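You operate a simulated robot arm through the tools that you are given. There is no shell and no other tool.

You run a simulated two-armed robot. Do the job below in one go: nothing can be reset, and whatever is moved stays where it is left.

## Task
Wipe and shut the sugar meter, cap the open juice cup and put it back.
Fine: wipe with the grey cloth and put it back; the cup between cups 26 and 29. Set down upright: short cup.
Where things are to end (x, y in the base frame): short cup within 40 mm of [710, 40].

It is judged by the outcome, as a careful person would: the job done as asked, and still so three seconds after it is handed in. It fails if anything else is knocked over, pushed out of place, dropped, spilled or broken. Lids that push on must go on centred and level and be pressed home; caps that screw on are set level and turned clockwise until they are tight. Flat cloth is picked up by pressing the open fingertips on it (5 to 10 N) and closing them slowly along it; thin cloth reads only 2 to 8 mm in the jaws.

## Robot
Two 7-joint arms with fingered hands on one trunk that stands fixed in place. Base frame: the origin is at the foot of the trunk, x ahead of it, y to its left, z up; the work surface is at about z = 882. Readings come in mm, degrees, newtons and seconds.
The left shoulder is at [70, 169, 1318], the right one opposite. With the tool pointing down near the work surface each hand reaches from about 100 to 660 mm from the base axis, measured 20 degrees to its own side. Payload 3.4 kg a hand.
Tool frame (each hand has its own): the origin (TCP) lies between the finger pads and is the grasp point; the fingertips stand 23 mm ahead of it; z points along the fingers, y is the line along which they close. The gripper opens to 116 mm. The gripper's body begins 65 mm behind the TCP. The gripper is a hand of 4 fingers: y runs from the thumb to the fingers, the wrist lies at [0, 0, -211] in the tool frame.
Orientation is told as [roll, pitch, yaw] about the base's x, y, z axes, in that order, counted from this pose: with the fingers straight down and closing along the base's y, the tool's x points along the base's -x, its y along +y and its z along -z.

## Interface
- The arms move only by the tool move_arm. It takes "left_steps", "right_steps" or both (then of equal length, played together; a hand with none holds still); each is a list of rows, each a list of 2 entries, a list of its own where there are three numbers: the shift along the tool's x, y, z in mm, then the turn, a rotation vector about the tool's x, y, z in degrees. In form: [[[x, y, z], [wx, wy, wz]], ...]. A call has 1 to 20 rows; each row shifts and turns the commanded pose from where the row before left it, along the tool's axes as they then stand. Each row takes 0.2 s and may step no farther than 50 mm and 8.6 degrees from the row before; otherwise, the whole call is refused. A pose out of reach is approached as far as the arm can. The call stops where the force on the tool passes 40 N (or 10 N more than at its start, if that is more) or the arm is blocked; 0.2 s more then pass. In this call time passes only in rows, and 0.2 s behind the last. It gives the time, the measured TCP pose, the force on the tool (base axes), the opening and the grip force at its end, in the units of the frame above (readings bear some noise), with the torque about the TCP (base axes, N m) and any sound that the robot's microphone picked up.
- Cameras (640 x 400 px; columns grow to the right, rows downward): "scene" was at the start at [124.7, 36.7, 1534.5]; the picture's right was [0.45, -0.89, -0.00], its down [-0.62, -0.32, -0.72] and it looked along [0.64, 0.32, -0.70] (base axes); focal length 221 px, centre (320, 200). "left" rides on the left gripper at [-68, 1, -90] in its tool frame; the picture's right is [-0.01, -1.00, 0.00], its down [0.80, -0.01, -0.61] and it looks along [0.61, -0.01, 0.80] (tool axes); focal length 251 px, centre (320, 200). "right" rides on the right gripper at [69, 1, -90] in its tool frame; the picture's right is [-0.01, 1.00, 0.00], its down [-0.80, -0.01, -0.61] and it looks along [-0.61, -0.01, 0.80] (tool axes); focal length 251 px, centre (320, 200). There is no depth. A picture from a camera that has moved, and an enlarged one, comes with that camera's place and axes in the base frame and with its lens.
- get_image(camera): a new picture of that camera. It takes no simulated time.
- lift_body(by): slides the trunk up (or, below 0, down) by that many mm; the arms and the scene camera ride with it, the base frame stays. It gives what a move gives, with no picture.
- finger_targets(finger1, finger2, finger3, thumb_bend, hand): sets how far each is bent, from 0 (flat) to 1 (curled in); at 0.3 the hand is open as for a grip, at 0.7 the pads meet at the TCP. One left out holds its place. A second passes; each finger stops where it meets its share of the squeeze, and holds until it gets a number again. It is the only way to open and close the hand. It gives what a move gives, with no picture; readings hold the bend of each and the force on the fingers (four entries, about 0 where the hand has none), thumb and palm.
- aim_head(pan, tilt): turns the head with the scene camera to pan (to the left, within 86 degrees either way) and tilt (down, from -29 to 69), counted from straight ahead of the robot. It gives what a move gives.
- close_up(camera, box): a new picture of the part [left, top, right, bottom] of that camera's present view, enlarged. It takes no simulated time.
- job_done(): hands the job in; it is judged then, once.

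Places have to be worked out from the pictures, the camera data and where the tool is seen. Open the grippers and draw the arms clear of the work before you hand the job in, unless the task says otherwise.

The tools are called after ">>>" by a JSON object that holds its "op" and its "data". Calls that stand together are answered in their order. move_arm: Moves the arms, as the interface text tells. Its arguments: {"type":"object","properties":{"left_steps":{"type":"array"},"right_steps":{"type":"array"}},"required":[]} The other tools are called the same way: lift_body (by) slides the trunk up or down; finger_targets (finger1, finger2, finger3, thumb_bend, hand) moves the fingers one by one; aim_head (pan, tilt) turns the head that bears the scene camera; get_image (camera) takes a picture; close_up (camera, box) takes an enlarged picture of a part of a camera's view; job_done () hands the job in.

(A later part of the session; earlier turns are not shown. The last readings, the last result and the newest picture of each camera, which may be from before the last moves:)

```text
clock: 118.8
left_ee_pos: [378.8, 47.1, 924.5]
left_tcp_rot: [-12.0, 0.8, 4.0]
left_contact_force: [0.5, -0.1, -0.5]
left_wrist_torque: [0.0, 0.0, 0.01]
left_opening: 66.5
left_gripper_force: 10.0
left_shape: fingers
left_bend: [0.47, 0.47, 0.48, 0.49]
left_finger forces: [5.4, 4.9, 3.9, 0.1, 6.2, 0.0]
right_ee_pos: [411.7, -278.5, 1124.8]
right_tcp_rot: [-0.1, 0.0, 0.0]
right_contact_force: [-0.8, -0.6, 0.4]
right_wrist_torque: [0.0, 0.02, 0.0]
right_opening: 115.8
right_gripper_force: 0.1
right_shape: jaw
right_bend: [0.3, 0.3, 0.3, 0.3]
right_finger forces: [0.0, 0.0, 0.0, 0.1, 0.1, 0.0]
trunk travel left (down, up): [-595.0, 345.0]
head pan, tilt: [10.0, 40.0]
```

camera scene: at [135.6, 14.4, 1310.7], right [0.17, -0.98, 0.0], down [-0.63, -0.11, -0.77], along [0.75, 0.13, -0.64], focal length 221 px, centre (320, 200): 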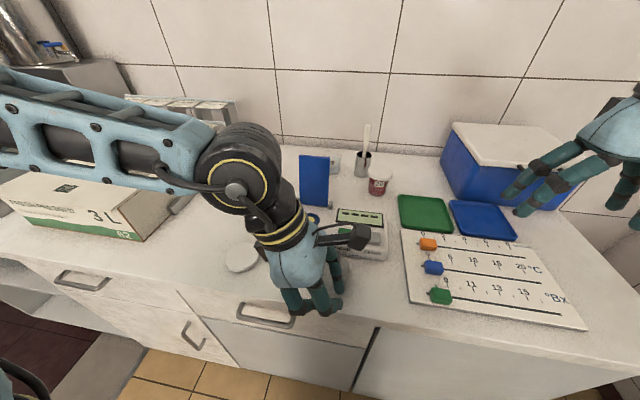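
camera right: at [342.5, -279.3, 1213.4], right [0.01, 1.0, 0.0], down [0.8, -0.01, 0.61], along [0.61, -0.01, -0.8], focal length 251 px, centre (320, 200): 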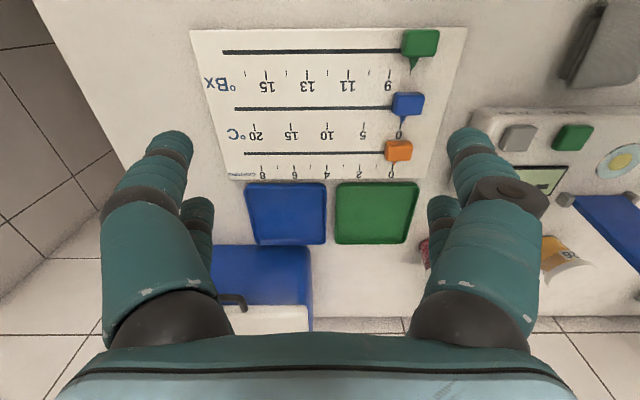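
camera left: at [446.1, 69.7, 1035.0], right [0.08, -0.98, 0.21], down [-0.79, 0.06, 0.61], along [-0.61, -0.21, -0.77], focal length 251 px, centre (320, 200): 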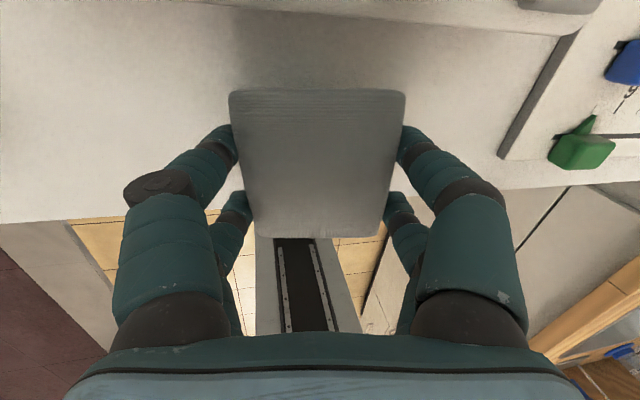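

>>> {"op": "move_arm", "data": {"left_steps": [[[0, 0.3, 1.5], [0, 0, 0]], [[0, 0.3, 1.5], [0, 0, 0]], [[0, 0, 0], [0, 0, 0]]]}}

```text
clock: 119.6
left_ee_pos: [378.2, 46.5, 921.9]
left_tcp_rot: [-12.0, 0.9, 3.9]
left_contact_force: [0.4, -0.8, 5.4]
left_wrist_torque: [0.12, -0.08, 0.0]
left_opening: 66.4
left_gripper_force: 9.7
left_shape: fingers
left_bend: [0.47, 0.48, 0.48, 0.49]
left_finger forces: [5.0, 4.7, 4.3, 0.1, 6.6, 0.0]
right_ee_pos: [410.4, -278.2, 1124.7]
right_tcp_rot: [0.1, -0.1, 0.0]
right_contact_force: [-0.2, 0.7, 0.4]
right_wrist_torque: [-0.01, -0.03, 0.02]
right_opening: 116.0
right_gripper_force: 0.1
right_shape: jaw
right_bend: [0.3, 0.3, 0.3, 0.3]
right_finger forces: [0.0, 0.0, 0.1, 0.0, 0.0, 0.0]
trunk travel left (down, up): [-595.0, 345.0]
head pan, tilt: [10.0, 40.0]
```

The +y edge touches (5 N). Releasing gently by opening a little.

>>> {"op": "finger_targets", "data": {"hand": "left", "finger1": 0.44, "finger2": 0.44, "finger3": 0.44, "thumb_bend": 0.44}}

>>> {"op": "close_up", "data": {"camera": "scene", "box": [250, 200, 390, 310]}}

>>> {"op": "get_image", "data": {"camera": "left"}}

```text
clock: 120.6
left_ee_pos: [376.4, 45.7, 921.5]
left_tcp_rot: [-12.0, 1.0, 3.8]
left_contact_force: [0.4, -1.3, 0.6]
left_wrist_torque: [-0.01, -0.01, 0.0]
left_opening: 75.5
left_gripper_force: 0.1
left_shape: fingers
left_bend: [0.44, 0.44, 0.44, 0.44]
left_finger forces: [0.0, 0.1, 0.0, 0.0, 0.0, 0.0]
right_ee_pos: [411.4, -279.9, 1124.0]
right_tcp_rot: [0.0, 0.0, 0.0]
right_contact_force: [-0.5, -0.1, -0.8]
right_wrist_torque: [-0.02, 0.03, 0.01]
right_opening: 115.7
right_gripper_force: 0.0
right_shape: jaw
right_bend: [0.3, 0.3, 0.3, 0.3]
right_finger forces: [0.1, 0.0, 0.0, 0.0, 0.1, 0.1]
trunk travel left (down, up): [-595.0, 345.0]
head pan, tilt: [10.0, 40.0]
```

```text
3.64 times, centred on (320, 255) of scene
camera zoom: at [135.3, 14.4, 1310.8], right [0.17, -0.98, 0.0], down [-0.63, -0.11, -0.77], along [0.75, 0.13, -0.64], focal length 804 px, centre (320, 0)
```

zoom: 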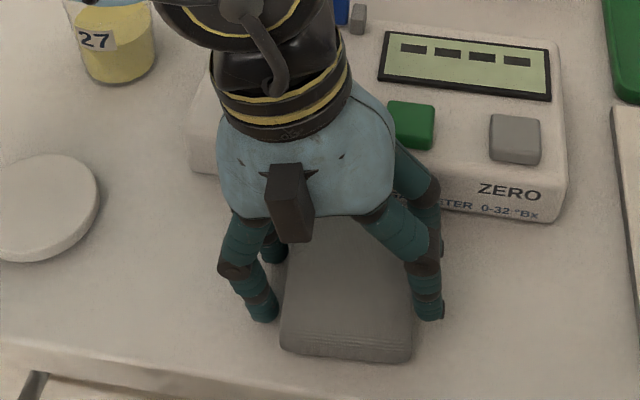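

```text
taken
camera left: at [445.6, 70.0, 1008.4], right [0.08, -0.98, 0.21], down [-0.79, 0.07, 0.61], along [-0.61, -0.21, -0.77], focal length 251 px, centre (320, 200)
```

left: 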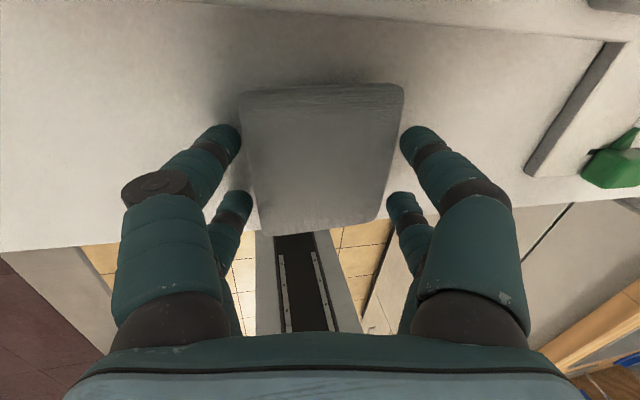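

Released and lying flat. Opening a little more and withdrawing along the tool axis.

>>> {"op": "finger_targets", "data": {"hand": "left", "finger1": 0.38, "finger2": 0.38, "finger3": 0.38, "thumb_bend": 0.38}}

>>> {"op": "move_arm", "data": {"left_steps": [[[0, 0, -10], [0, 0, 0]], [[0, 0, -20], [0, 0, 0]], [[0, 0, -35], [0, 0, 0]], [[0, 0, -40], [0, 0, 0]], [[0, 30, 0], [-6, 0, 4]], [[0, 40, 0], [-6, 0, 0]], [[0, 0, 0], [0, 0, 0]]]}}

>>> {"op": "get_image", "data": {"camera": "left"}}

>>> {"op": "close_up", "data": {"camera": "scene", "box": [240, 180, 420, 310]}}

```text
clock: 121.6
left_ee_pos: [379.3, 46.4, 922.7]
left_tcp_rot: [-12.0, 0.9, 3.9]
left_contact_force: [-0.5, 0.3, -1.2]
left_wrist_torque: [0.02, -0.03, -0.01]
left_opening: 93.2
left_gripper_force: 0.0
left_shape: fingers
left_bend: [0.38, 0.38, 0.38, 0.38]
left_finger forces: [0.0, 0.1, 0.1, 0.1, 0.0, 0.0]
right_ee_pos: [410.6, -279.0, 1123.7]
right_tcp_rot: [0.0, 0.1, -0.1]
right_contact_force: [-0.9, 0.2, -0.3]
right_wrist_torque: [-0.02, 0.0, 0.01]
right_opening: 116.0
right_gripper_force: 0.1
right_shape: jaw
right_bend: [0.3, 0.3, 0.3, 0.3]
right_finger forces: [0.1, 0.0, 0.0, 0.0, 0.1, 0.0]
trunk travel left (down, up): [-595.0, 345.0]
head pan, tilt: [10.0, 40.0]
```

```text
clock: 123.2
left_ee_pos: [376.5, 136.7, 1013.4]
left_tcp_rot: [0.1, 0.3, -0.1]
left_contact_force: [0.3, -0.1, -0.3]
left_wrist_torque: [0.01, 0.0, -0.01]
left_opening: 93.3
left_gripper_force: 0.1
left_shape: fingers
left_bend: [0.38, 0.38, 0.38, 0.38]
left_finger forces: [0.0, 0.0, 0.0, 0.0, 0.1, 0.1]
right_ee_pos: [410.6, -278.8, 1124.4]
right_tcp_rot: [0.1, 0.0, 0.0]
right_contact_force: [-0.1, 0.3, -0.3]
right_wrist_torque: [-0.01, 0.0, 0.01]
right_opening: 115.9
right_gripper_force: 0.1
right_shape: jaw
right_bend: [0.3, 0.3, 0.3, 0.3]
right_finger forces: [0.1, 0.0, 0.1, 0.0, 0.0, 0.0]
trunk travel left (down, up): [-595.0, 345.0]
head pan, tilt: [10.0, 40.0]
```

```text
taken
camera left: at [443.9, 136.7, 1103.3], right [0.01, -1.0, 0.0], down [-0.79, -0.01, 0.61], along [-0.61, 0.0, -0.79], focal length 251 px, centre (320, 200)
```

left: 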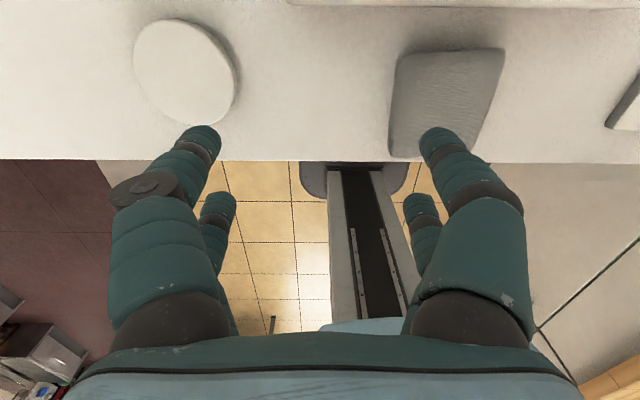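

```text
3.08 times, centred on (330, 245) of scene
camera zoom: at [135.6, 14.1, 1310.7], right [0.17, -0.98, 0.0], down [-0.63, -0.11, -0.77], along [0.75, 0.13, -0.64], focal length 680 px, centre (289, 62)
```

zoom: 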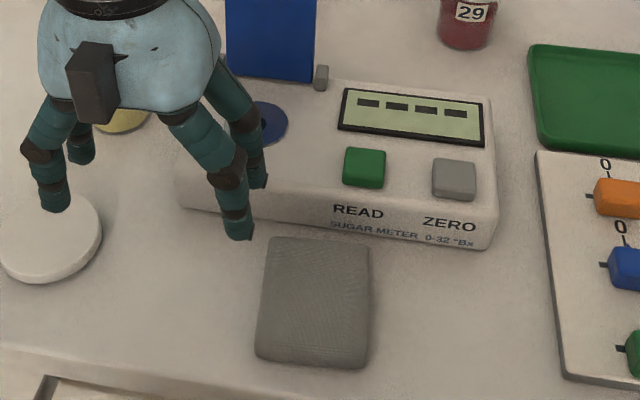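

The cloth is back at ≈(385, 40), its original place. Now for the meter lid: closing the fingers, rising above the lid's top (z≈1063), yawing −90° and going over to just behind it.

>>> {"op": "finger_targets", "data": {"hand": "left", "finger1": 0.7, "finger2": 0.7, "finger3": 0.7, "thumb_bend": 0.7}}

>>> {"op": "move_arm", "data": {"left_steps": [[[0, 0, -40], [0, 0, 7.5]], [[0, 0, -40], [0, 0, 7.5]], [[0, 0, -35], [0, 0, 7.5]], [[0, 0, 0], [0, 0, 7.5]], [[0, 0, 0], [0, 0, 7.5]], [[0, 0, 0], [0, 0, 7.5]], [[0, 0, 0], [0, 0, 7.5]], [[0, 0, 0], [0, 0, 7.5]], [[0, 0, 0], [0, 0, 7.5]], [[0, 0, 0], [0, 0, 7.5]], [[0, 0, 0], [0, 0, 7.5]], [[0, 0, 0], [0, 0, 7.5]], [[0, 38, 0], [0, 0, 0]], [[0, 38, 0], [0, 0, 0]], [[0, 38, 0], [0, 0, 0]], [[0, 38, 0], [0, 0, 0]], [[0, 38, 0], [0, 0, 0]], [[0, 38, 0], [0, 0, 0]], [[0, 0, 0], [0, 0, 0]]]}}

>>> {"op": "close_up", "data": {"camera": "scene", "box": [220, 80, 420, 260]}}

>>> {"op": "get_image", "data": {"camera": "left"}}

>>> {"op": "get_image", "data": {"camera": "right"}}

```text
clock: 124.2
left_ee_pos: [375.7, 136.3, 1014.5]
left_tcp_rot: [0.0, 0.3, -0.1]
left_contact_force: [-0.2, 0.1, -0.6]
left_wrist_torque: [0.0, 0.01, -0.01]
left_opening: 1.7
left_gripper_force: 0.1
left_shape: fingers
left_bend: [0.7, 0.7, 0.7, 0.7]
left_finger forces: [0.0, 0.1, 0.0, 0.1, 0.1, 0.0]
right_ee_pos: [411.2, -278.9, 1124.5]
right_tcp_rot: [0.0, 0.0, 0.1]
right_contact_force: [0.1, 0.8, 0.0]
right_wrist_torque: [0.0, 0.02, 0.02]
right_opening: 116.2
right_gripper_force: 0.1
right_shape: jaw
right_bend: [0.3, 0.3, 0.3, 0.3]
right_finger forces: [0.0, 0.0, 0.1, 0.1, 0.1, 0.1]
trunk travel left (down, up): [-595.0, 345.0]
head pan, tilt: [10.0, 40.0]
```

```text
clock: 128.2
left_ee_pos: [517.0, 206.4, 1115.7]
left_tcp_rot: [-0.2, 0.0, -90.1]
left_contact_force: [0.1, -0.6, 0.2]
left_wrist_torque: [-0.01, 0.05, -0.01]
left_opening: 1.3
left_gripper_force: 0.0
left_shape: fingers
left_bend: [0.7, 0.7, 0.7, 0.7]
left_finger forces: [0.0, 0.0, 0.0, 0.0, 0.0, 0.0]
left hand out of reach, approached as far as the arm can: row 14, 15, 16, 17, 18
right_ee_pos: [411.9, -279.7, 1123.5]
right_tcp_rot: [0.0, 0.0, -0.1]
right_contact_force: [0.8, -1.1, -0.7]
right_wrist_torque: [-0.02, -0.03, -0.01]
right_opening: 115.8
right_gripper_force: 0.0
right_shape: jaw
right_bend: [0.3, 0.3, 0.3, 0.3]
right_finger forces: [0.1, 0.0, 0.0, 0.0, 0.0, 0.0]
trunk travel left (down, up): [-595.0, 345.0]
head pan, tilt: [10.0, 40.0]
```

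```text
2.22 times, centred on (320, 170) of scene
camera zoom: at [135.6, 14.2, 1310.7], right [0.17, -0.98, 0.0], down [-0.63, -0.11, -0.77], along [0.75, 0.13, -0.64], focal length 491 px, centre (320, 267)
```

zoom: 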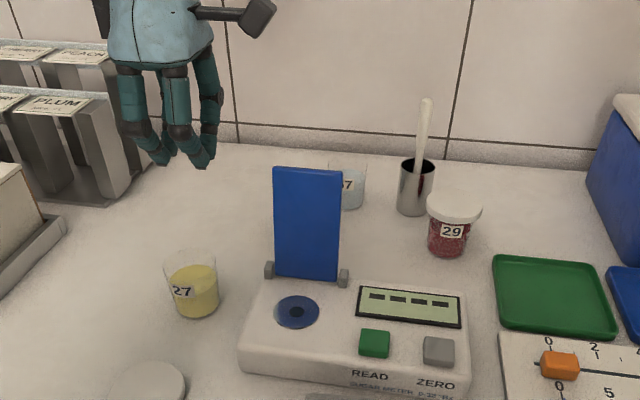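

```text
taken
camera left: at [516.4, 138.5, 1205.7], right [-1.0, -0.01, 0.01], down [0.0, 0.79, 0.61], along [-0.01, 0.61, -0.79], focal length 251 px, centre (320, 200)
```

left: 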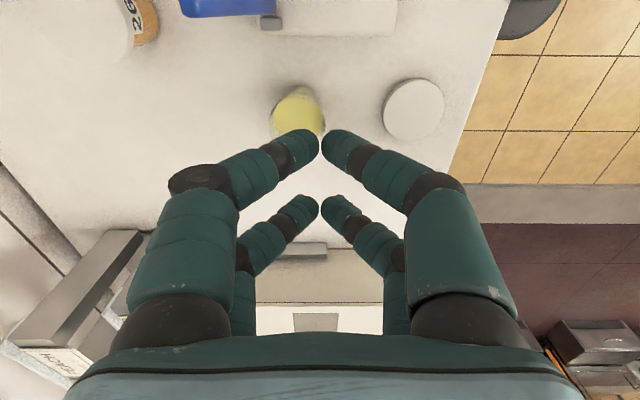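

```text
taken
camera right: at [342.2, -279.4, 1213.4], right [0.01, 1.0, 0.0], down [0.8, -0.01, 0.61], along [0.61, -0.01, -0.8], focal length 251 px, centre (320, 200)
```

right: 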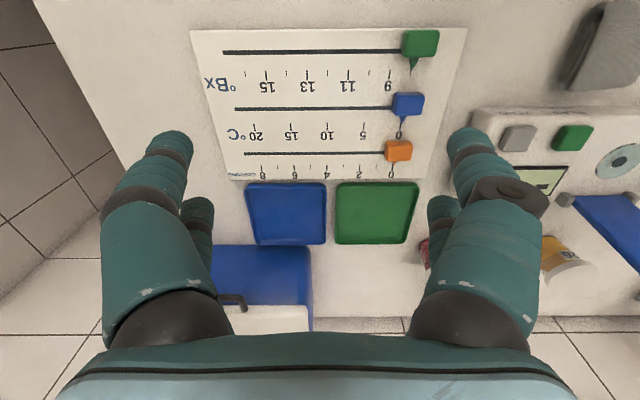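

The arm's forward reach is limited when the wrist is far in; leaning the hand toward −y (wrist to the left) solves that and also keeps the hand left of the lid. Tilting 35° here, then moving to x≈608 behind the lid.

>>> {"op": "move_arm", "data": {"left_steps": [[[0, 0, 0], [0, -7, 0]], [[0, 0, 0], [0, -7, 0]], [[0, 0, 0], [0, -7, 0]], [[0, 0, 0], [0, -7, 0]], [[0, 0, 0], [0, -7, 0]], [[0, 31, 0], [0, 0, 0]], [[0, 31, 0], [0, 0, 0]], [[0, 31, 0], [0, 0, 0]], [[0, 0, 0], [0, 0, 0]]]}}

>>> {"op": "close_up", "data": {"camera": "scene", "box": [220, 80, 420, 260]}}

>>> {"op": "get_image", "data": {"camera": "left"}}

```text
clock: 130.2
left_ee_pos: [582.8, 209.4, 1105.9]
left_tcp_rot: [-0.1, -35.0, -89.9]
left_contact_force: [0.6, 0.1, 0.4]
left_wrist_torque: [0.03, -0.02, 0.0]
left_opening: 1.6
left_gripper_force: 0.1
left_shape: fingers
left_bend: [0.7, 0.7, 0.7, 0.7]
left_finger forces: [0.0, 0.0, 0.0, 0.0, 0.0, 0.1]
left hand out of reach, approached as far as the arm can: row 7, 8
right_ee_pos: [411.7, -281.9, 1123.8]
right_tcp_rot: [0.1, -0.1, 0.0]
right_contact_force: [0.0, 0.5, 0.3]
right_wrist_torque: [0.02, -0.02, 0.02]
right_opening: 115.7
right_gripper_force: 0.0
right_shape: jaw
right_bend: [0.3, 0.3, 0.3, 0.3]
right_finger forces: [0.0, 0.1, 0.0, 0.0, 0.0, 0.0]
trunk travel left (down, up): [-595.0, 345.0]
head pan, tilt: [10.0, 40.0]
```

```text
2.22 times, centred on (320, 170) of scene
camera zoom: at [135.1, 13.6, 1310.8], right [0.17, -0.98, 0.0], down [-0.63, -0.11, -0.77], along [0.75, 0.13, -0.64], focal length 491 px, centre (320, 267)
```

zoom: 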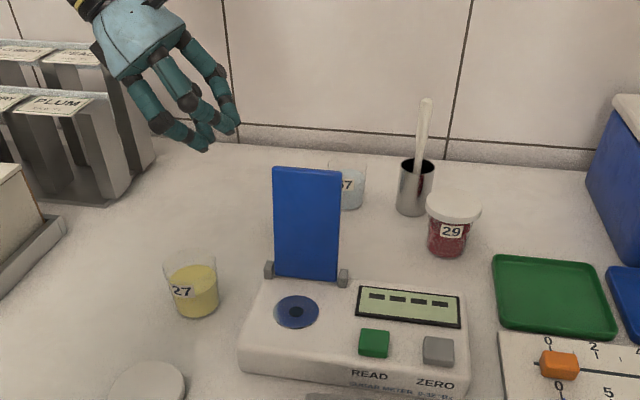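

```text
taken
camera left: at [582.4, 205.0, 1218.4], right [-1.0, -0.01, 0.01], down [-0.01, 1.0, 0.04], along [-0.01, 0.04, -1.0], focal length 251 px, centre (320, 200)
```

left: 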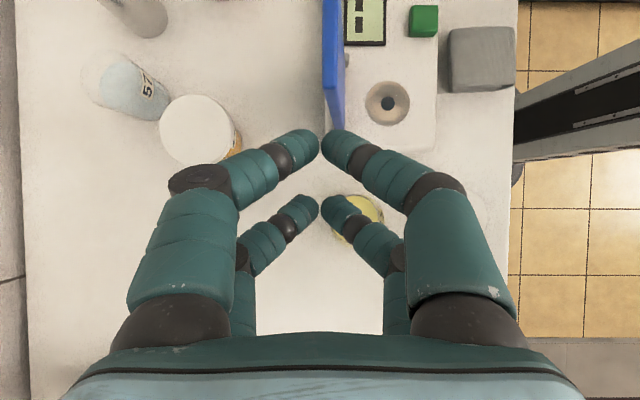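

Now total stretch is the limit because the wrist is far above the shoulder. Raising the trunk 100 mm will level them; then I re-lower the hand and continue.

>>> {"op": "lift_body", "data": {"by": 100}}

>>> {"op": "move_arm", "data": {"left_steps": [[[23, 0, 32.8], [0, 0, 0]], [[23, 0, 32.8], [0, 0, 0]], [[5.7, 0, 8.2], [0, 0, 0]], [[0, 15, 0], [0, 0, 0]], [[0, 15, 0], [0, 0, 0]], [[0, 0, 0], [0, 0, 0]]]}}

>>> {"op": "get_image", "data": {"camera": "scene"}}

>>> {"op": "get_image", "data": {"camera": "left"}}

```text
clock: 131.5
left_ee_pos: [582.9, 211.1, 1205.7]
left_tcp_rot: [-0.3, -34.9, -89.7]
left_contact_force: [-0.4, -0.1, -0.1]
left_wrist_torque: [0.0, -0.02, -0.01]
left_opening: 1.5
left_gripper_force: 0.0
left_shape: fingers
left_bend: [0.7, 0.7, 0.7, 0.7]
left_finger forces: [0.0, 0.1, 0.0, 0.0, 0.0, 0.1]
right_ee_pos: [411.8, -279.0, 1223.8]
right_tcp_rot: [0.0, 0.0, 0.1]
right_contact_force: [0.5, 0.6, -0.3]
right_wrist_torque: [0.02, -0.02, 0.0]
right_opening: 115.9
right_gripper_force: 0.1
right_shape: jaw
right_bend: [0.3, 0.3, 0.3, 0.3]
right_finger forces: [0.1, 0.1, 0.0, 0.1, 0.0, 0.1]
trunk travel left (down, up): [-695.0, 245.0]
head pan, tilt: [10.0, 40.0]
```

```text
clock: 132.9
left_ee_pos: [600.9, 211.4, 1114.8]
left_tcp_rot: [-0.2, -35.1, -89.9]
left_contact_force: [0.5, -0.5, -0.2]
left_wrist_torque: [-0.01, 0.01, 0.04]
left_opening: 1.6
left_gripper_force: 0.0
left_shape: fingers
left_bend: [0.7, 0.7, 0.7, 0.7]
left_finger forces: [0.0, 0.0, 0.1, 0.0, 0.1, 0.0]
left hand out of reach, approached as far as the arm can: row 5
right_ee_pos: [411.0, -279.1, 1223.7]
right_tcp_rot: [0.0, 0.0, 0.1]
right_contact_force: [-0.3, 0.1, 0.1]
right_wrist_torque: [0.0, -0.02, 0.02]
right_opening: 115.9
right_gripper_force: 0.1
right_shape: jaw
right_bend: [0.3, 0.3, 0.3, 0.3]
right_finger forces: [0.0, 0.1, 0.0, 0.0, 0.0, 0.0]
trunk travel left (down, up): [-695.0, 245.0]
head pan, tilt: [10.0, 40.0]
```

```text
taken
camera scene: at [134.9, 14.6, 1410.8], right [0.17, -0.98, 0.0], down [-0.63, -0.11, -0.77], along [0.75, 0.13, -0.64], focal length 221 px, centre (320, 200)
```

scene: 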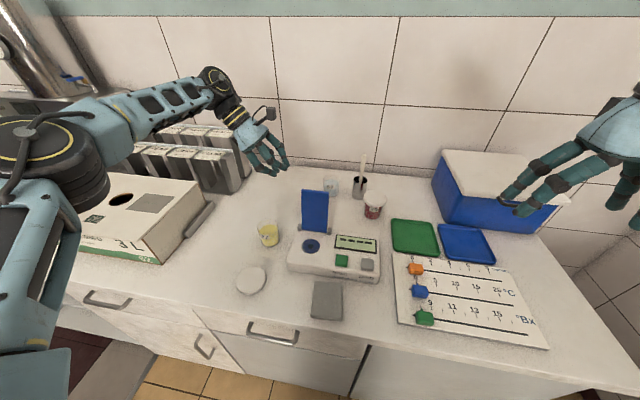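

```text
taken
camera left: at [599.9, 206.3, 1227.6], right [-1.0, -0.01, 0.01], down [-0.01, 1.0, 0.04], along [-0.01, 0.04, -1.0], focal length 251 px, centre (320, 200)
```

left: 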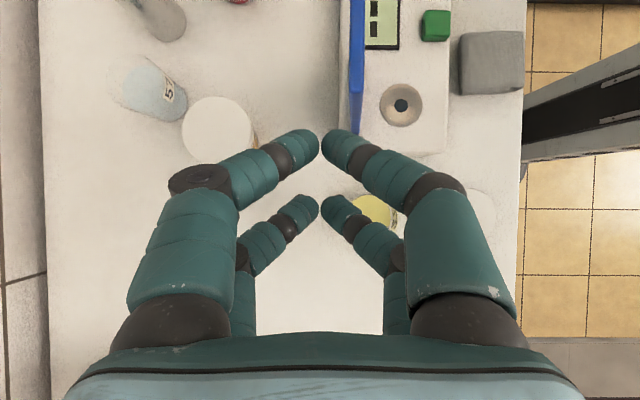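

The lid's back face is at x≈580; the hand at x=601 clears it. Moving −y to 122 above lid height, then lowering behind it.

>>> {"op": "move_arm", "data": {"left_steps": [[[-24.3, 1, 17], [0, 0, 0]], [[-24.3, 1, 17], [0, 0, 0]], [[-24.3, 1, 17], [0, 0, 0]], [[0, 0, 0], [0, 0, 0]]]}}

>>> {"op": "get_image", "data": {"camera": "left"}}

>>> {"op": "close_up", "data": {"camera": "scene", "box": [220, 110, 420, 290]}}

```text
clock: 133.9
left_ee_pos: [578.4, 128.2, 1113.2]
left_tcp_rot: [0.0, -35.1, -90.0]
left_contact_force: [0.0, -0.8, 0.2]
left_wrist_torque: [-0.03, -0.02, 0.0]
left_opening: 1.2
left_gripper_force: 0.1
left_shape: fingers
left_bend: [0.7, 0.7, 0.7, 0.7]
left_finger forces: [0.0, 0.0, 0.1, 0.0, 0.0, 0.0]
left hand out of reach, approached as far as the arm can: row 1, 2, 3
right_ee_pos: [411.0, -278.1, 1224.0]
right_tcp_rot: [0.0, 0.1, 0.0]
right_contact_force: [0.1, 1.1, 0.4]
right_wrist_torque: [0.04, 0.0, 0.01]
right_opening: 116.0
right_gripper_force: 0.0
right_shape: jaw
right_bend: [0.3, 0.3, 0.3, 0.3]
right_finger forces: [0.1, 0.0, 0.0, 0.0, 0.0, 0.0]
trunk travel left (down, up): [-695.0, 245.0]
head pan, tilt: [10.0, 40.0]
```

```text
taken
camera left: at [579.4, 124.2, 1226.5], right [-1.0, -0.01, 0.01], down [-0.01, 1.0, 0.04], along [-0.01, 0.04, -1.0], focal length 251 px, centre (320, 200)
```

left: 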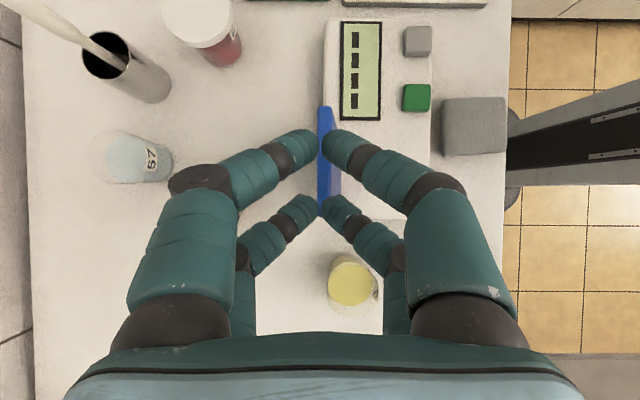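

```text
2.22 times, centred on (320, 200) of scene
camera zoom: at [135.4, 14.7, 1410.7], right [0.17, -0.98, 0.0], down [-0.63, -0.11, -0.77], along [0.75, 0.13, -0.64], focal length 491 px, centre (320, 200)
```

zoom: 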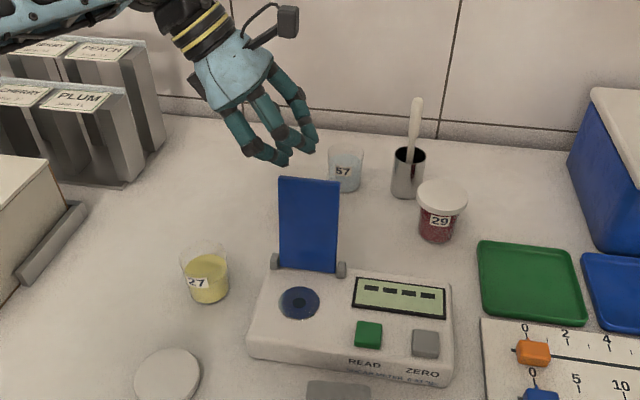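

Drifted to x=578 above the lid top; no contact. I'll raise 15 mm and swing the lean direction to forward-right (rotate +50° about vertical), which brings the wrist well inside reach.

>>> {"op": "move_arm", "data": {"left_steps": [[[-8.6, 0, -12.3], [0, 0, 0]], [[0, 0, 0], [-4.77, 0, -6.8]], [[0, 0, 0], [-4.77, 0, -6.8]], [[0, 0, 0], [-4.77, 0, -6.8]], [[0, 0, 0], [-4.77, 0, -6.8]], [[0, 0, 0], [-4.77, 0, -6.8]], [[0, 0, 0], [-4.77, 0, -6.8]], [[0, 0, 0], [0, 0, 0]], [[-15.7, 8.3, 11], [0, 0, 0]], [[0, 0, 0], [0, 0, 0]]]}}

>>> {"op": "get_image", "data": {"camera": "left"}}

>>> {"op": "close_up", "data": {"camera": "scene", "box": [240, 130, 400, 270]}}

>>> {"op": "get_image", "data": {"camera": "right"}}

```text
clock: 136.1
left_ee_pos: [600.4, 122.5, 1129.6]
left_tcp_rot: [-0.1, -34.8, -40.1]
left_contact_force: [0.2, -0.5, 0.2]
left_wrist_torque: [0.0, 0.01, 0.0]
left_opening: 1.6
left_gripper_force: 0.1
left_shape: fingers
left_bend: [0.7, 0.7, 0.7, 0.7]
left_finger forces: [0.0, 0.1, 0.0, 0.1, 0.0, 0.1]
right_ee_pos: [410.7, -278.8, 1223.6]
right_tcp_rot: [0.0, 0.0, 0.0]
right_contact_force: [-0.1, -0.3, -0.1]
right_wrist_torque: [-0.01, -0.02, -0.01]
right_opening: 115.9
right_gripper_force: 0.0
right_shape: jaw
right_bend: [0.3, 0.3, 0.3, 0.3]
right_finger forces: [0.0, 0.0, 0.1, 0.0, 0.0, 0.0]
trunk travel left (down, up): [-695.0, 245.0]
head pan, tilt: [10.0, 40.0]
```

```text
taken
camera left: at [603.4, 120.4, 1242.3], right [-0.64, -0.77, 0.01], down [-0.77, 0.64, 0.04], along [-0.04, 0.02, -1.0], focal length 251 px, centre (320, 200)
```

left: 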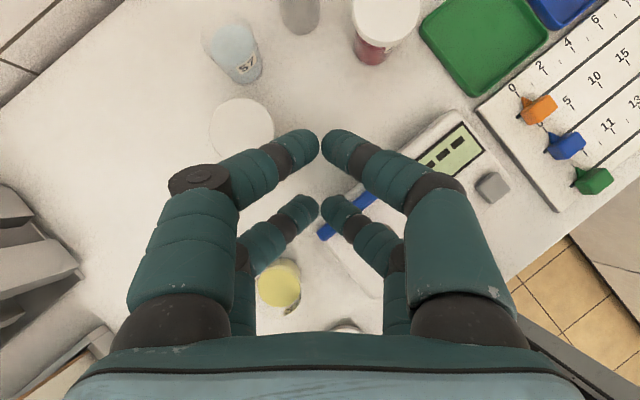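

```text
2.86 times, centred on (320, 200) of scene
camera zoom: at [134.8, 14.4, 1410.8], right [0.17, -0.98, 0.0], down [-0.63, -0.11, -0.77], along [0.75, 0.13, -0.64], focal length 632 px, centre (320, 200)
```

zoom: 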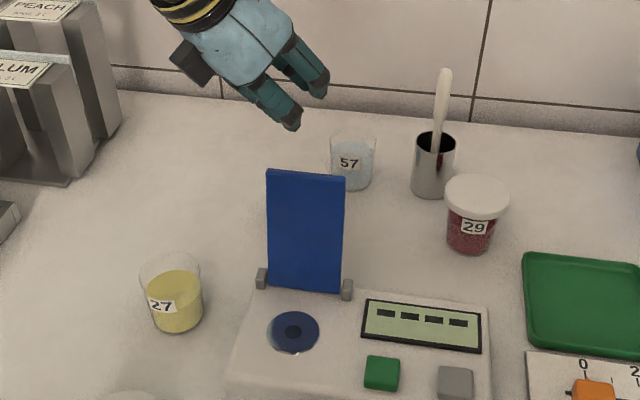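

```text
taken
camera right: at [341.4, -279.3, 1313.7], right [0.01, 1.0, 0.0], down [0.79, -0.01, 0.61], along [0.61, -0.01, -0.79], focal length 251 px, centre (320, 200)
```

right: 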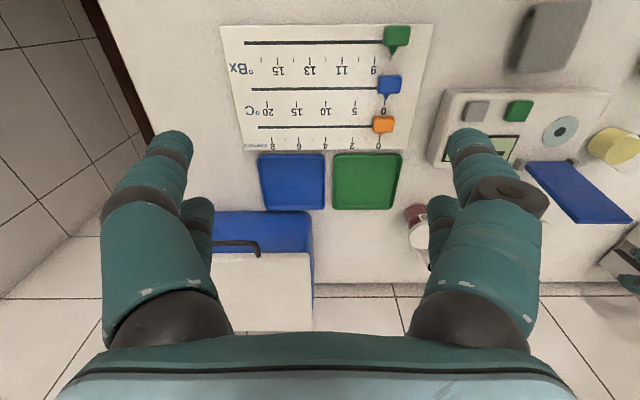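

The tips are behind the lid's top edge with ~2 mm margin. Moving 9 mm further back, then lowering ~60 mm.

>>> {"op": "move_arm", "data": {"left_steps": [[[-5.6, 5.8, 4], [0, 0, 0]], [[0, 0, 0], [0, 0, 0]], [[11.5, 0, 16.4], [0, 0, 0]], [[11.5, 0, 16.4], [0, 0, 0]], [[11.5, 0, 16.4], [0, 0, 0]], [[0, 0, 0], [0, 0, 0]]]}}

>>> {"op": "get_image", "data": {"camera": "left"}}

>>> {"op": "close_up", "data": {"camera": "scene", "box": [240, 130, 400, 270]}}

>>> {"op": "close_up", "data": {"camera": "right", "box": [500, 80, 640, 260]}}

```text
clock: 137.5
left_ee_pos: [608.3, 122.7, 1069.2]
left_tcp_rot: [-0.1, -34.9, -40.1]
left_contact_force: [-0.6, -0.2, 0.1]
left_wrist_torque: [0.04, 0.01, 0.0]
left_opening: 1.5
left_gripper_force: 0.1
left_shape: fingers
left_bend: [0.7, 0.7, 0.7, 0.7]
left_finger forces: [0.0, 0.0, 0.1, 0.0, 0.0, 0.1]
right_ee_pos: [411.0, -278.8, 1225.5]
right_tcp_rot: [0.0, -0.1, 0.1]
right_contact_force: [0.2, -0.3, 0.2]
right_wrist_torque: [-0.04, -0.02, -0.01]
right_opening: 116.0
right_gripper_force: 0.0
right_shape: jaw
right_bend: [0.3, 0.3, 0.3, 0.3]
right_finger forces: [0.0, 0.1, 0.0, 0.0, 0.0, 0.0]
trunk travel left (down, up): [-695.0, 245.0]
head pan, tilt: [10.0, 40.0]
```

```text
taken
camera left: at [611.8, 120.4, 1181.6], right [-0.64, -0.77, 0.01], down [-0.77, 0.64, 0.04], along [-0.04, 0.02, -1.0], focal length 251 px, centre (320, 200)
```

left: 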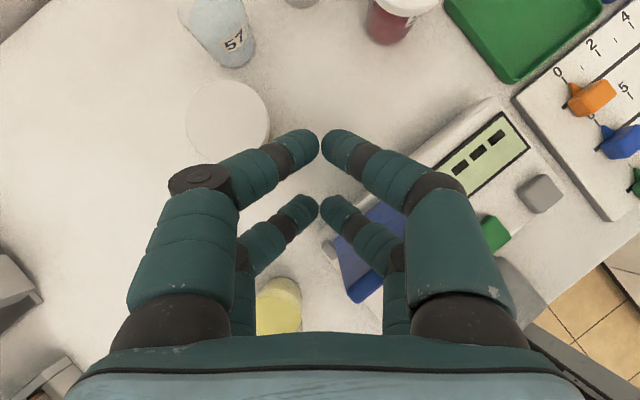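

```text
2.86 times, centred on (320, 200) of scene
camera zoom: at [135.3, 14.4, 1410.8], right [0.17, -0.98, 0.0], down [-0.63, -0.11, -0.77], along [0.75, 0.13, -0.64], focal length 632 px, centre (320, 200)
```

zoom: 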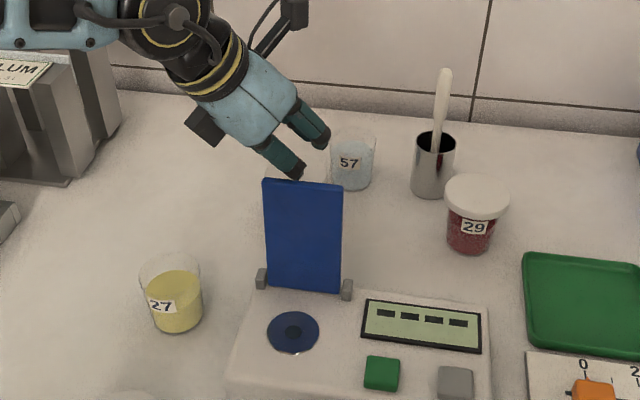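

```text
2.22 times, centred on (570, 170) of right
camera zoom: at [341.9, -279.3, 1313.6], right [0.01, 1.0, 0.0], down [0.8, -0.01, 0.61], along [0.61, -0.01, -0.8], focal length 559 px, centre (-236, 267)
```

zoom: 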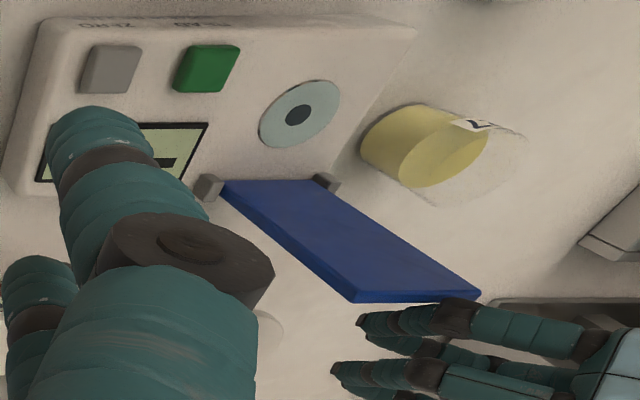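

The lid has already begun to lean forward (contact with a knuckle, negligible force). Sweeping −x 30 mm to pull it over.

>>> {"op": "move_arm", "data": {"left_steps": [[[6.3, -6.4, -4.4], [0, 0, 0]], [[6.3, -6.4, -4.4], [0, 0, 0]], [[6.3, -6.4, -4.4], [0, 0, 0]], [[0, 0, 0], [0, 0, 0]]]}}

>>> {"op": "close_up", "data": {"camera": "scene", "box": [240, 130, 400, 270]}}

>>> {"op": "close_up", "data": {"camera": "right", "box": [500, 80, 640, 260]}}

```text
clock: 138.5
left_ee_pos: [578.4, 124.8, 1068.5]
left_tcp_rot: [-0.1, -35.0, -40.1]
left_contact_force: [-0.2, -0.2, 0.4]
left_wrist_torque: [0.0, -0.01, 0.03]
left_opening: 1.6
left_gripper_force: 0.0
left_shape: fingers
left_bend: [0.7, 0.7, 0.7, 0.7]
left_finger forces: [0.0, 0.1, 0.1, 0.0, 0.0, 0.0]
right_ee_pos: [411.0, -278.9, 1223.7]
right_tcp_rot: [0.0, 0.1, -0.1]
right_contact_force: [-0.9, -0.8, 1.0]
right_wrist_torque: [-0.02, -0.03, -0.02]
right_opening: 115.9
right_gripper_force: 0.0
right_shape: jaw
right_bend: [0.3, 0.3, 0.3, 0.3]
right_finger forces: [0.0, 0.1, 0.0, 0.1, 0.0, 0.1]
trunk travel left (down, up): [-695.0, 245.0]
head pan, tilt: [10.0, 40.0]
```

```text
2.86 times, centred on (320, 200) of scene
camera zoom: at [135.5, 14.4, 1410.7], right [0.17, -0.98, 0.0], down [-0.63, -0.11, -0.77], along [0.75, 0.13, -0.64], focal length 632 px, centre (320, 200)
```

zoom: 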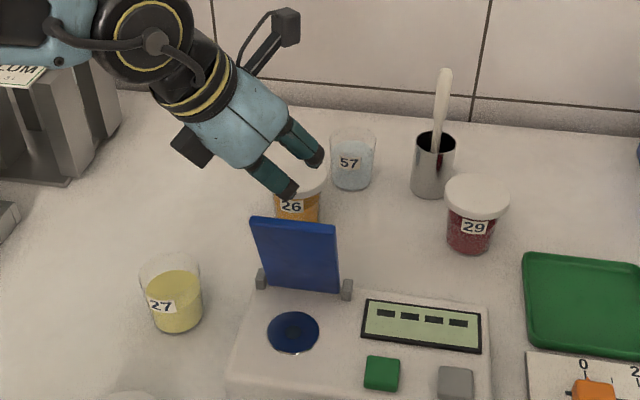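

```text
2.22 times, centred on (570, 170) of right
camera zoom: at [342.1, -279.3, 1313.5], right [0.01, 1.0, 0.0], down [0.8, -0.01, 0.61], along [0.61, -0.01, -0.8], focal length 559 px, centre (-236, 267)
```

zoom: 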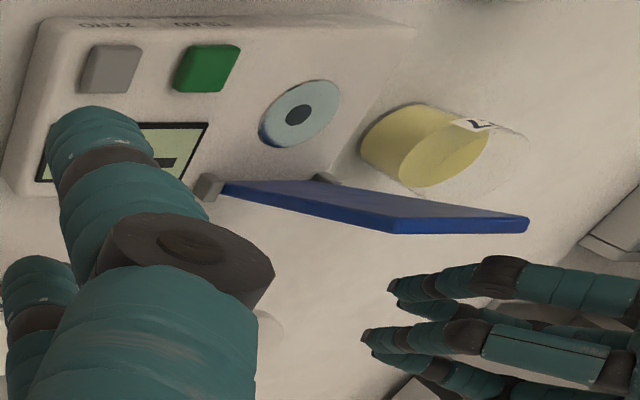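

The lid is tipping forward nicely. Following it forward and down.

>>> {"op": "move_arm", "data": {"left_steps": [[[6.3, -6.4, -4.4], [0, 0, 0]], [[12, -6.4, 3.8], [0, 0, 0]], [[12, -6.4, 3.8], [0, 0, 0]], [[12, -6.4, 3.8], [0, 0, 0]], [[0, 0, 0], [0, 0, 0]]]}}

>>> {"op": "close_up", "data": {"camera": "scene", "box": [240, 130, 400, 270]}}

>>> {"op": "close_up", "data": {"camera": "right", "box": [500, 80, 640, 260]}}

```text
clock: 139.7
left_ee_pos: [538.1, 123.4, 1039.9]
left_tcp_rot: [-0.1, -34.9, -40.2]
left_contact_force: [0.1, 0.4, 0.6]
left_wrist_torque: [-0.01, 0.05, -0.01]
left_opening: 1.6
left_gripper_force: 0.0
left_shape: fingers
left_bend: [0.7, 0.7, 0.7, 0.7]
left_finger forces: [0.0, 0.0, 0.0, 0.0, 0.1, 0.0]
right_ee_pos: [410.9, -279.1, 1223.0]
right_tcp_rot: [-0.1, 0.1, 0.0]
right_contact_force: [0.0, -0.3, 0.0]
right_wrist_torque: [0.01, -0.01, -0.05]
right_opening: 116.1
right_gripper_force: 0.1
right_shape: jaw
right_bend: [0.3, 0.3, 0.3, 0.3]
right_finger forces: [0.0, 0.0, 0.1, 0.0, 0.1, 0.0]
trunk travel left (down, up): [-695.0, 245.0]
head pan, tilt: [10.0, 40.0]
```

```text
2.86 times, centred on (320, 200) of scene
camera zoom: at [135.6, 14.4, 1410.7], right [0.17, -0.98, 0.0], down [-0.63, -0.11, -0.77], along [0.75, 0.13, -0.64], focal length 632 px, centre (320, 200)
```

zoom: 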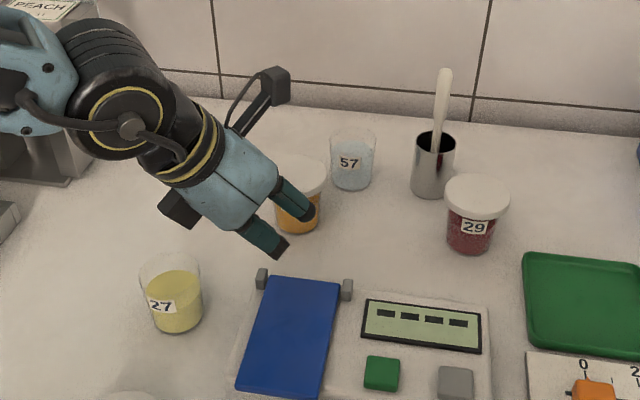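

```text
2.22 times, centred on (570, 170) of right
camera zoom: at [342.2, -279.2, 1313.5], right [0.01, 1.0, 0.0], down [0.8, -0.01, 0.61], along [0.61, -0.01, -0.8], focal length 559 px, centre (-236, 267)
```

zoom: 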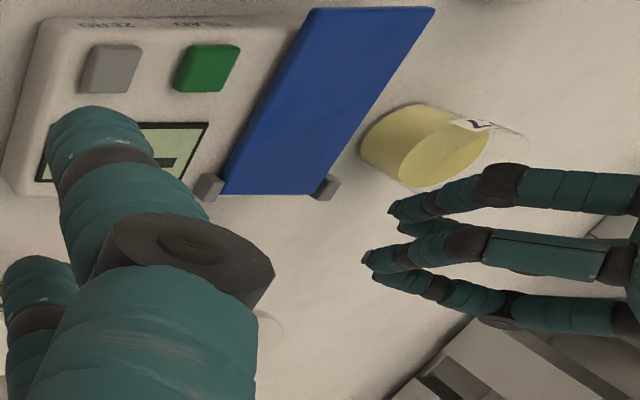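

The lid has swung shut. Checking how flush it is.

>>> {"op": "close_up", "data": {"camera": "scene", "box": [280, 190, 390, 280]}}

>>> {"op": "close_up", "data": {"camera": "right", "box": [520, 70, 620, 170]}}

```text
4.44 times, centred on (335, 235) of scene
camera zoom: at [135.6, 14.4, 1410.7], right [0.17, -0.98, 0.0], down [-0.63, -0.11, -0.77], along [0.75, 0.13, -0.64], focal length 983 px, centre (253, 44)
```

zoom: 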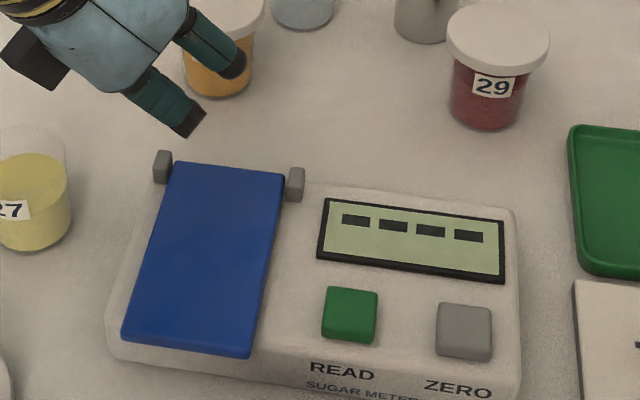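

```text
4.00 times, centred on (570, 120) of right
camera zoom: at [342.2, -279.2, 1313.5], right [0.01, 1.0, 0.0], down [0.8, -0.01, 0.61], along [0.61, -0.01, -0.8], focal length 1006 px, centre (-680, 520)
```

zoom: 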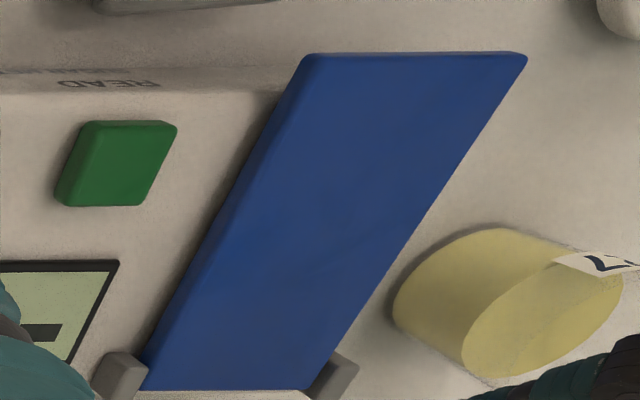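

It lies down flat; I'll press it lightly near its free end to make sure it's fully home. Moving above it.

>>> {"op": "move_arm", "data": {"left_steps": [[[27.3, -18.5, 11.4], [0, 0, 0]], [[27.3, -18.5, 11.4], [0, 0, 0]], [[5.7, 0, 8.2], [0, 0, 0]], [[0, 0, 0], [0, 0, 0]]]}}

>>> {"op": "move_arm", "data": {"left_steps": [[[1.1, 0, 1.6], [0, 0, 0]], [[1.1, 0, 1.6], [0, 0, 0]], [[1.1, 0, 1.6], [0, 0, 0]], [[0, 0, 0], [0, 0, 0]]]}}

>>> {"op": "close_up", "data": {"camera": "scene", "box": [260, 170, 390, 280]}}

```text
clock: 140.7
left_ee_pos: [491.4, 116.4, 980.3]
left_tcp_rot: [-0.1, -34.8, -40.1]
left_contact_force: [-0.4, 0.0, -0.1]
left_wrist_torque: [-0.02, 0.04, 0.03]
left_opening: 1.6
left_gripper_force: 0.0
left_shape: fingers
left_bend: [0.7, 0.7, 0.7, 0.7]
left_finger forces: [0.0, 0.0, 0.0, 0.1, 0.0, 0.0]
right_ee_pos: [411.2, -279.6, 1224.9]
right_tcp_rot: [-0.1, -0.1, 0.0]
right_contact_force: [-0.3, 0.5, -0.2]
right_wrist_torque: [0.03, -0.01, -0.01]
right_opening: 116.1
right_gripper_force: 0.1
right_shape: jaw
right_bend: [0.3, 0.3, 0.3, 0.3]
right_finger forces: [0.1, 0.1, 0.1, 0.0, 0.0, 0.0]
trunk travel left (down, up): [-695.0, 245.0]
head pan, tilt: [10.0, 40.0]
```

```text
clock: 141.7
left_ee_pos: [492.3, 116.7, 972.9]
left_tcp_rot: [-0.2, -35.0, -40.2]
left_contact_force: [-0.7, -1.1, -0.2]
left_wrist_torque: [-0.02, 0.0, -0.04]
left_opening: 1.7
left_gripper_force: 0.0
left_shape: fingers
left_bend: [0.7, 0.7, 0.7, 0.7]
left_finger forces: [0.0, 0.0, 0.0, 0.0, 0.0, 0.1]
right_ee_pos: [411.3, -278.8, 1222.6]
right_tcp_rot: [0.0, 0.0, 0.0]
right_contact_force: [-0.4, 0.3, -0.2]
right_wrist_torque: [0.0, -0.02, -0.02]
right_opening: 115.9
right_gripper_force: 0.0
right_shape: jaw
right_bend: [0.3, 0.3, 0.3, 0.3]
right_finger forces: [0.2, 0.0, 0.0, 0.0, 0.0, 0.0]
trunk travel left (down, up): [-695.0, 245.0]
head pan, tilt: [10.0, 40.0]
```

```text
3.64 times, centred on (325, 225) of scene
camera zoom: at [135.4, 14.4, 1410.7], right [0.17, -0.98, 0.0], down [-0.63, -0.11, -0.77], along [0.75, 0.13, -0.64], focal length 804 px, centre (302, 109)
```

zoom: 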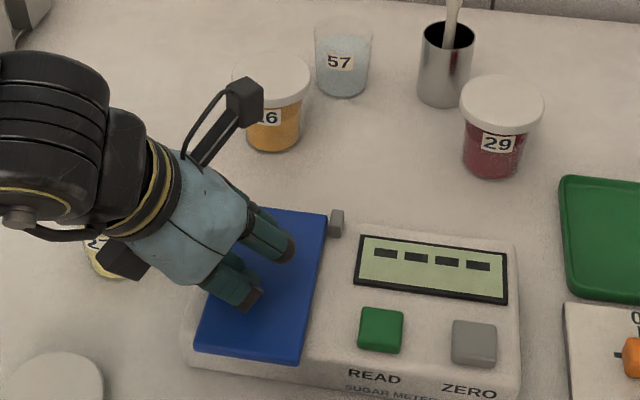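

Continuing down slowly to contact with the lid.

>>> {"op": "move_arm", "data": {"left_steps": [[[1.1, 0, 1.6], [0, 0, 0]], [[1.1, 0, 1.6], [0, 0, 0]], [[1.1, 0, 1.6], [0, 0, 0]], [[0, 0, 0], [0, 0, 0]]]}}

>>> {"op": "move_arm", "data": {"left_steps": [[[0.6, 0, 0.8], [0, 0, 0]], [[0.6, 0, 0.8], [0, 0, 0]], [[0, 0, 0], [0, 0, 0]]]}}

```text
clock: 142.7
left_ee_pos: [489.7, 114.6, 970.4]
left_tcp_rot: [0.1, -35.2, -40.4]
left_contact_force: [8.0, 0.5, 31.6]
left_wrist_torque: [0.3, -0.24, -0.06]
left_opening: 1.5
left_gripper_force: 15.5
left_shape: fingers
left_bend: [0.7, 0.72, 0.71, 0.7]
left_finger forces: [0.0, 24.0, 7.1, 0.0, 0.1, 0.0]
right_ee_pos: [408.5, -279.6, 1224.6]
right_tcp_rot: [0.1, -0.1, 0.0]
right_contact_force: [0.3, 0.0, 0.3]
right_wrist_torque: [-0.01, -0.01, 0.04]
right_opening: 115.8
right_gripper_force: 0.0
right_shape: jaw
right_bend: [0.3, 0.3, 0.3, 0.3]
right_finger forces: [0.0, 0.1, 0.0, 0.1, 0.0, 0.0]
trunk travel left (down, up): [-695.0, 245.0]
head pan, tilt: [10.0, 40.0]
```

```text
clock: 143.3
left_ee_pos: [490.1, 115.0, 970.4]
left_tcp_rot: [0.2, -35.6, -40.4]
left_contact_force: [-0.5, -0.8, 20.9]
left_wrist_torque: [0.06, 0.11, 0.0]
left_opening: 1.5
left_gripper_force: 11.2
left_shape: fingers
left_bend: [0.7, 0.71, 0.71, 0.7]
left_finger forces: [0.0, 10.6, 10.9, 0.0, 0.0, 0.1]
right_ee_pos: [408.4, -278.5, 1225.5]
right_tcp_rot: [0.0, -0.1, 0.1]
right_contact_force: [-0.1, 0.5, 0.0]
right_wrist_torque: [0.01, -0.01, 0.02]
right_opening: 116.0
right_gripper_force: 0.1
right_shape: jaw
right_bend: [0.3, 0.3, 0.3, 0.3]
right_finger forces: [0.0, 0.1, 0.1, 0.0, 0.1, 0.0]
trunk travel left (down, up): [-695.0, 245.0]
head pan, tilt: [10.0, 40.0]
stopped in row 2 (left hand): the force on the tool passed its limit at 43 N (the readings are from after the stop); the commanded pose is now the measured one
```

The lid is solidly down (pressed past 40 N momentarily). Retreating upward, then I'll look at the scene and at the arm's posture.

>>> {"op": "move_arm", "data": {"left_steps": [[[-17.2, 0, -24.5], [0, 0, 0]], [[-17.2, 0, -24.5], [0, 0, 0]], [[-22, 0, -32], [0, 0, 0]], [[0, 0, 0], [0, 0, 0]]]}}

>>> {"op": "close_up", "data": {"camera": "right", "box": [420, 60, 640, 260]}}

>>> {"op": "aim_head", "data": {"pan": 45, "tilt": 45}}

>>> {"op": "get_image", "data": {"camera": "scene"}}

```text
clock: 144.3
left_ee_pos: [492.4, 114.6, 1066.9]
left_tcp_rot: [0.0, -35.2, -40.3]
left_contact_force: [-0.1, -0.4, 0.3]
left_wrist_torque: [0.03, -0.02, -0.05]
left_opening: 1.3
left_gripper_force: 0.2
left_shape: fingers
left_bend: [0.7, 0.7, 0.7, 0.7]
left_finger forces: [0.0, 0.0, 0.0, 0.0, 0.0, 0.0]
right_ee_pos: [411.2, -279.9, 1223.6]
right_tcp_rot: [0.0, -0.1, 0.0]
right_contact_force: [-0.4, 0.2, -0.6]
right_wrist_torque: [0.01, -0.01, -0.04]
right_opening: 116.0
right_gripper_force: 0.0
right_shape: jaw
right_bend: [0.3, 0.3, 0.3, 0.3]
right_finger forces: [0.0, 0.0, 0.0, 0.1, 0.0, 0.0]
trunk travel left (down, up): [-695.0, 245.0]
head pan, tilt: [10.0, 40.0]
```

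```text
2.00 times, centred on (530, 160) of right
camera zoom: at [342.3, -279.4, 1313.4], right [0.01, 1.0, 0.0], down [0.8, -0.01, 0.61], along [0.61, -0.01, -0.8], focal length 503 px, centre (-100, 280)
```

zoom: 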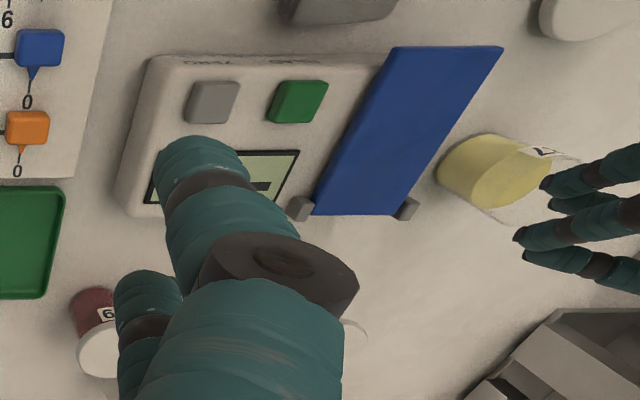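

```text
clock: 145.3
left_ee_pos: [491.4, 116.0, 1066.7]
left_tcp_rot: [0.0, -35.2, -40.2]
left_contact_force: [1.3, 0.6, 0.7]
left_wrist_torque: [0.03, 0.01, 0.03]
left_opening: 1.6
left_gripper_force: 0.0
left_shape: fingers
left_bend: [0.7, 0.7, 0.7, 0.7]
left_finger forces: [0.0, 0.0, 0.1, 0.1, 0.1, 0.1]
right_ee_pos: [410.7, -278.8, 1224.3]
right_tcp_rot: [0.0, 0.0, 0.0]
right_contact_force: [0.7, -0.2, 0.6]
right_wrist_torque: [0.02, -0.03, -0.01]
right_opening: 115.8
right_gripper_force: 0.0
right_shape: jaw
right_bend: [0.3, 0.3, 0.3, 0.3]
right_finger forces: [0.1, 0.0, 0.1, 0.0, 0.1, 0.0]
trunk travel left (down, up): [-695.0, 245.0]
head pan, tilt: [45.0, 45.0]
```

```text
taken
camera scene: at [109.2, 57.1, 1403.5], right [0.71, -0.71, 0.0], down [-0.5, -0.5, -0.71], along [0.5, 0.5, -0.71], focal length 221 px, centre (320, 200)
```

scene: 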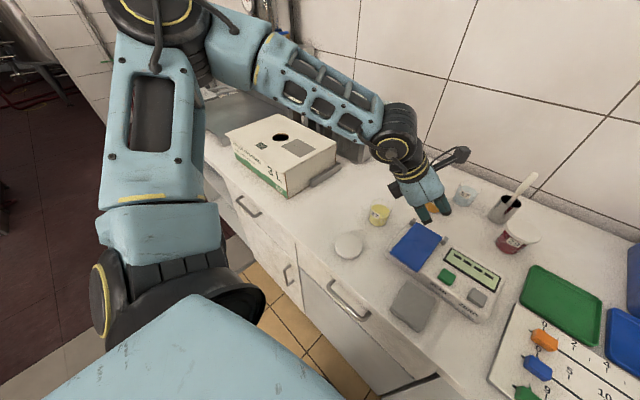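

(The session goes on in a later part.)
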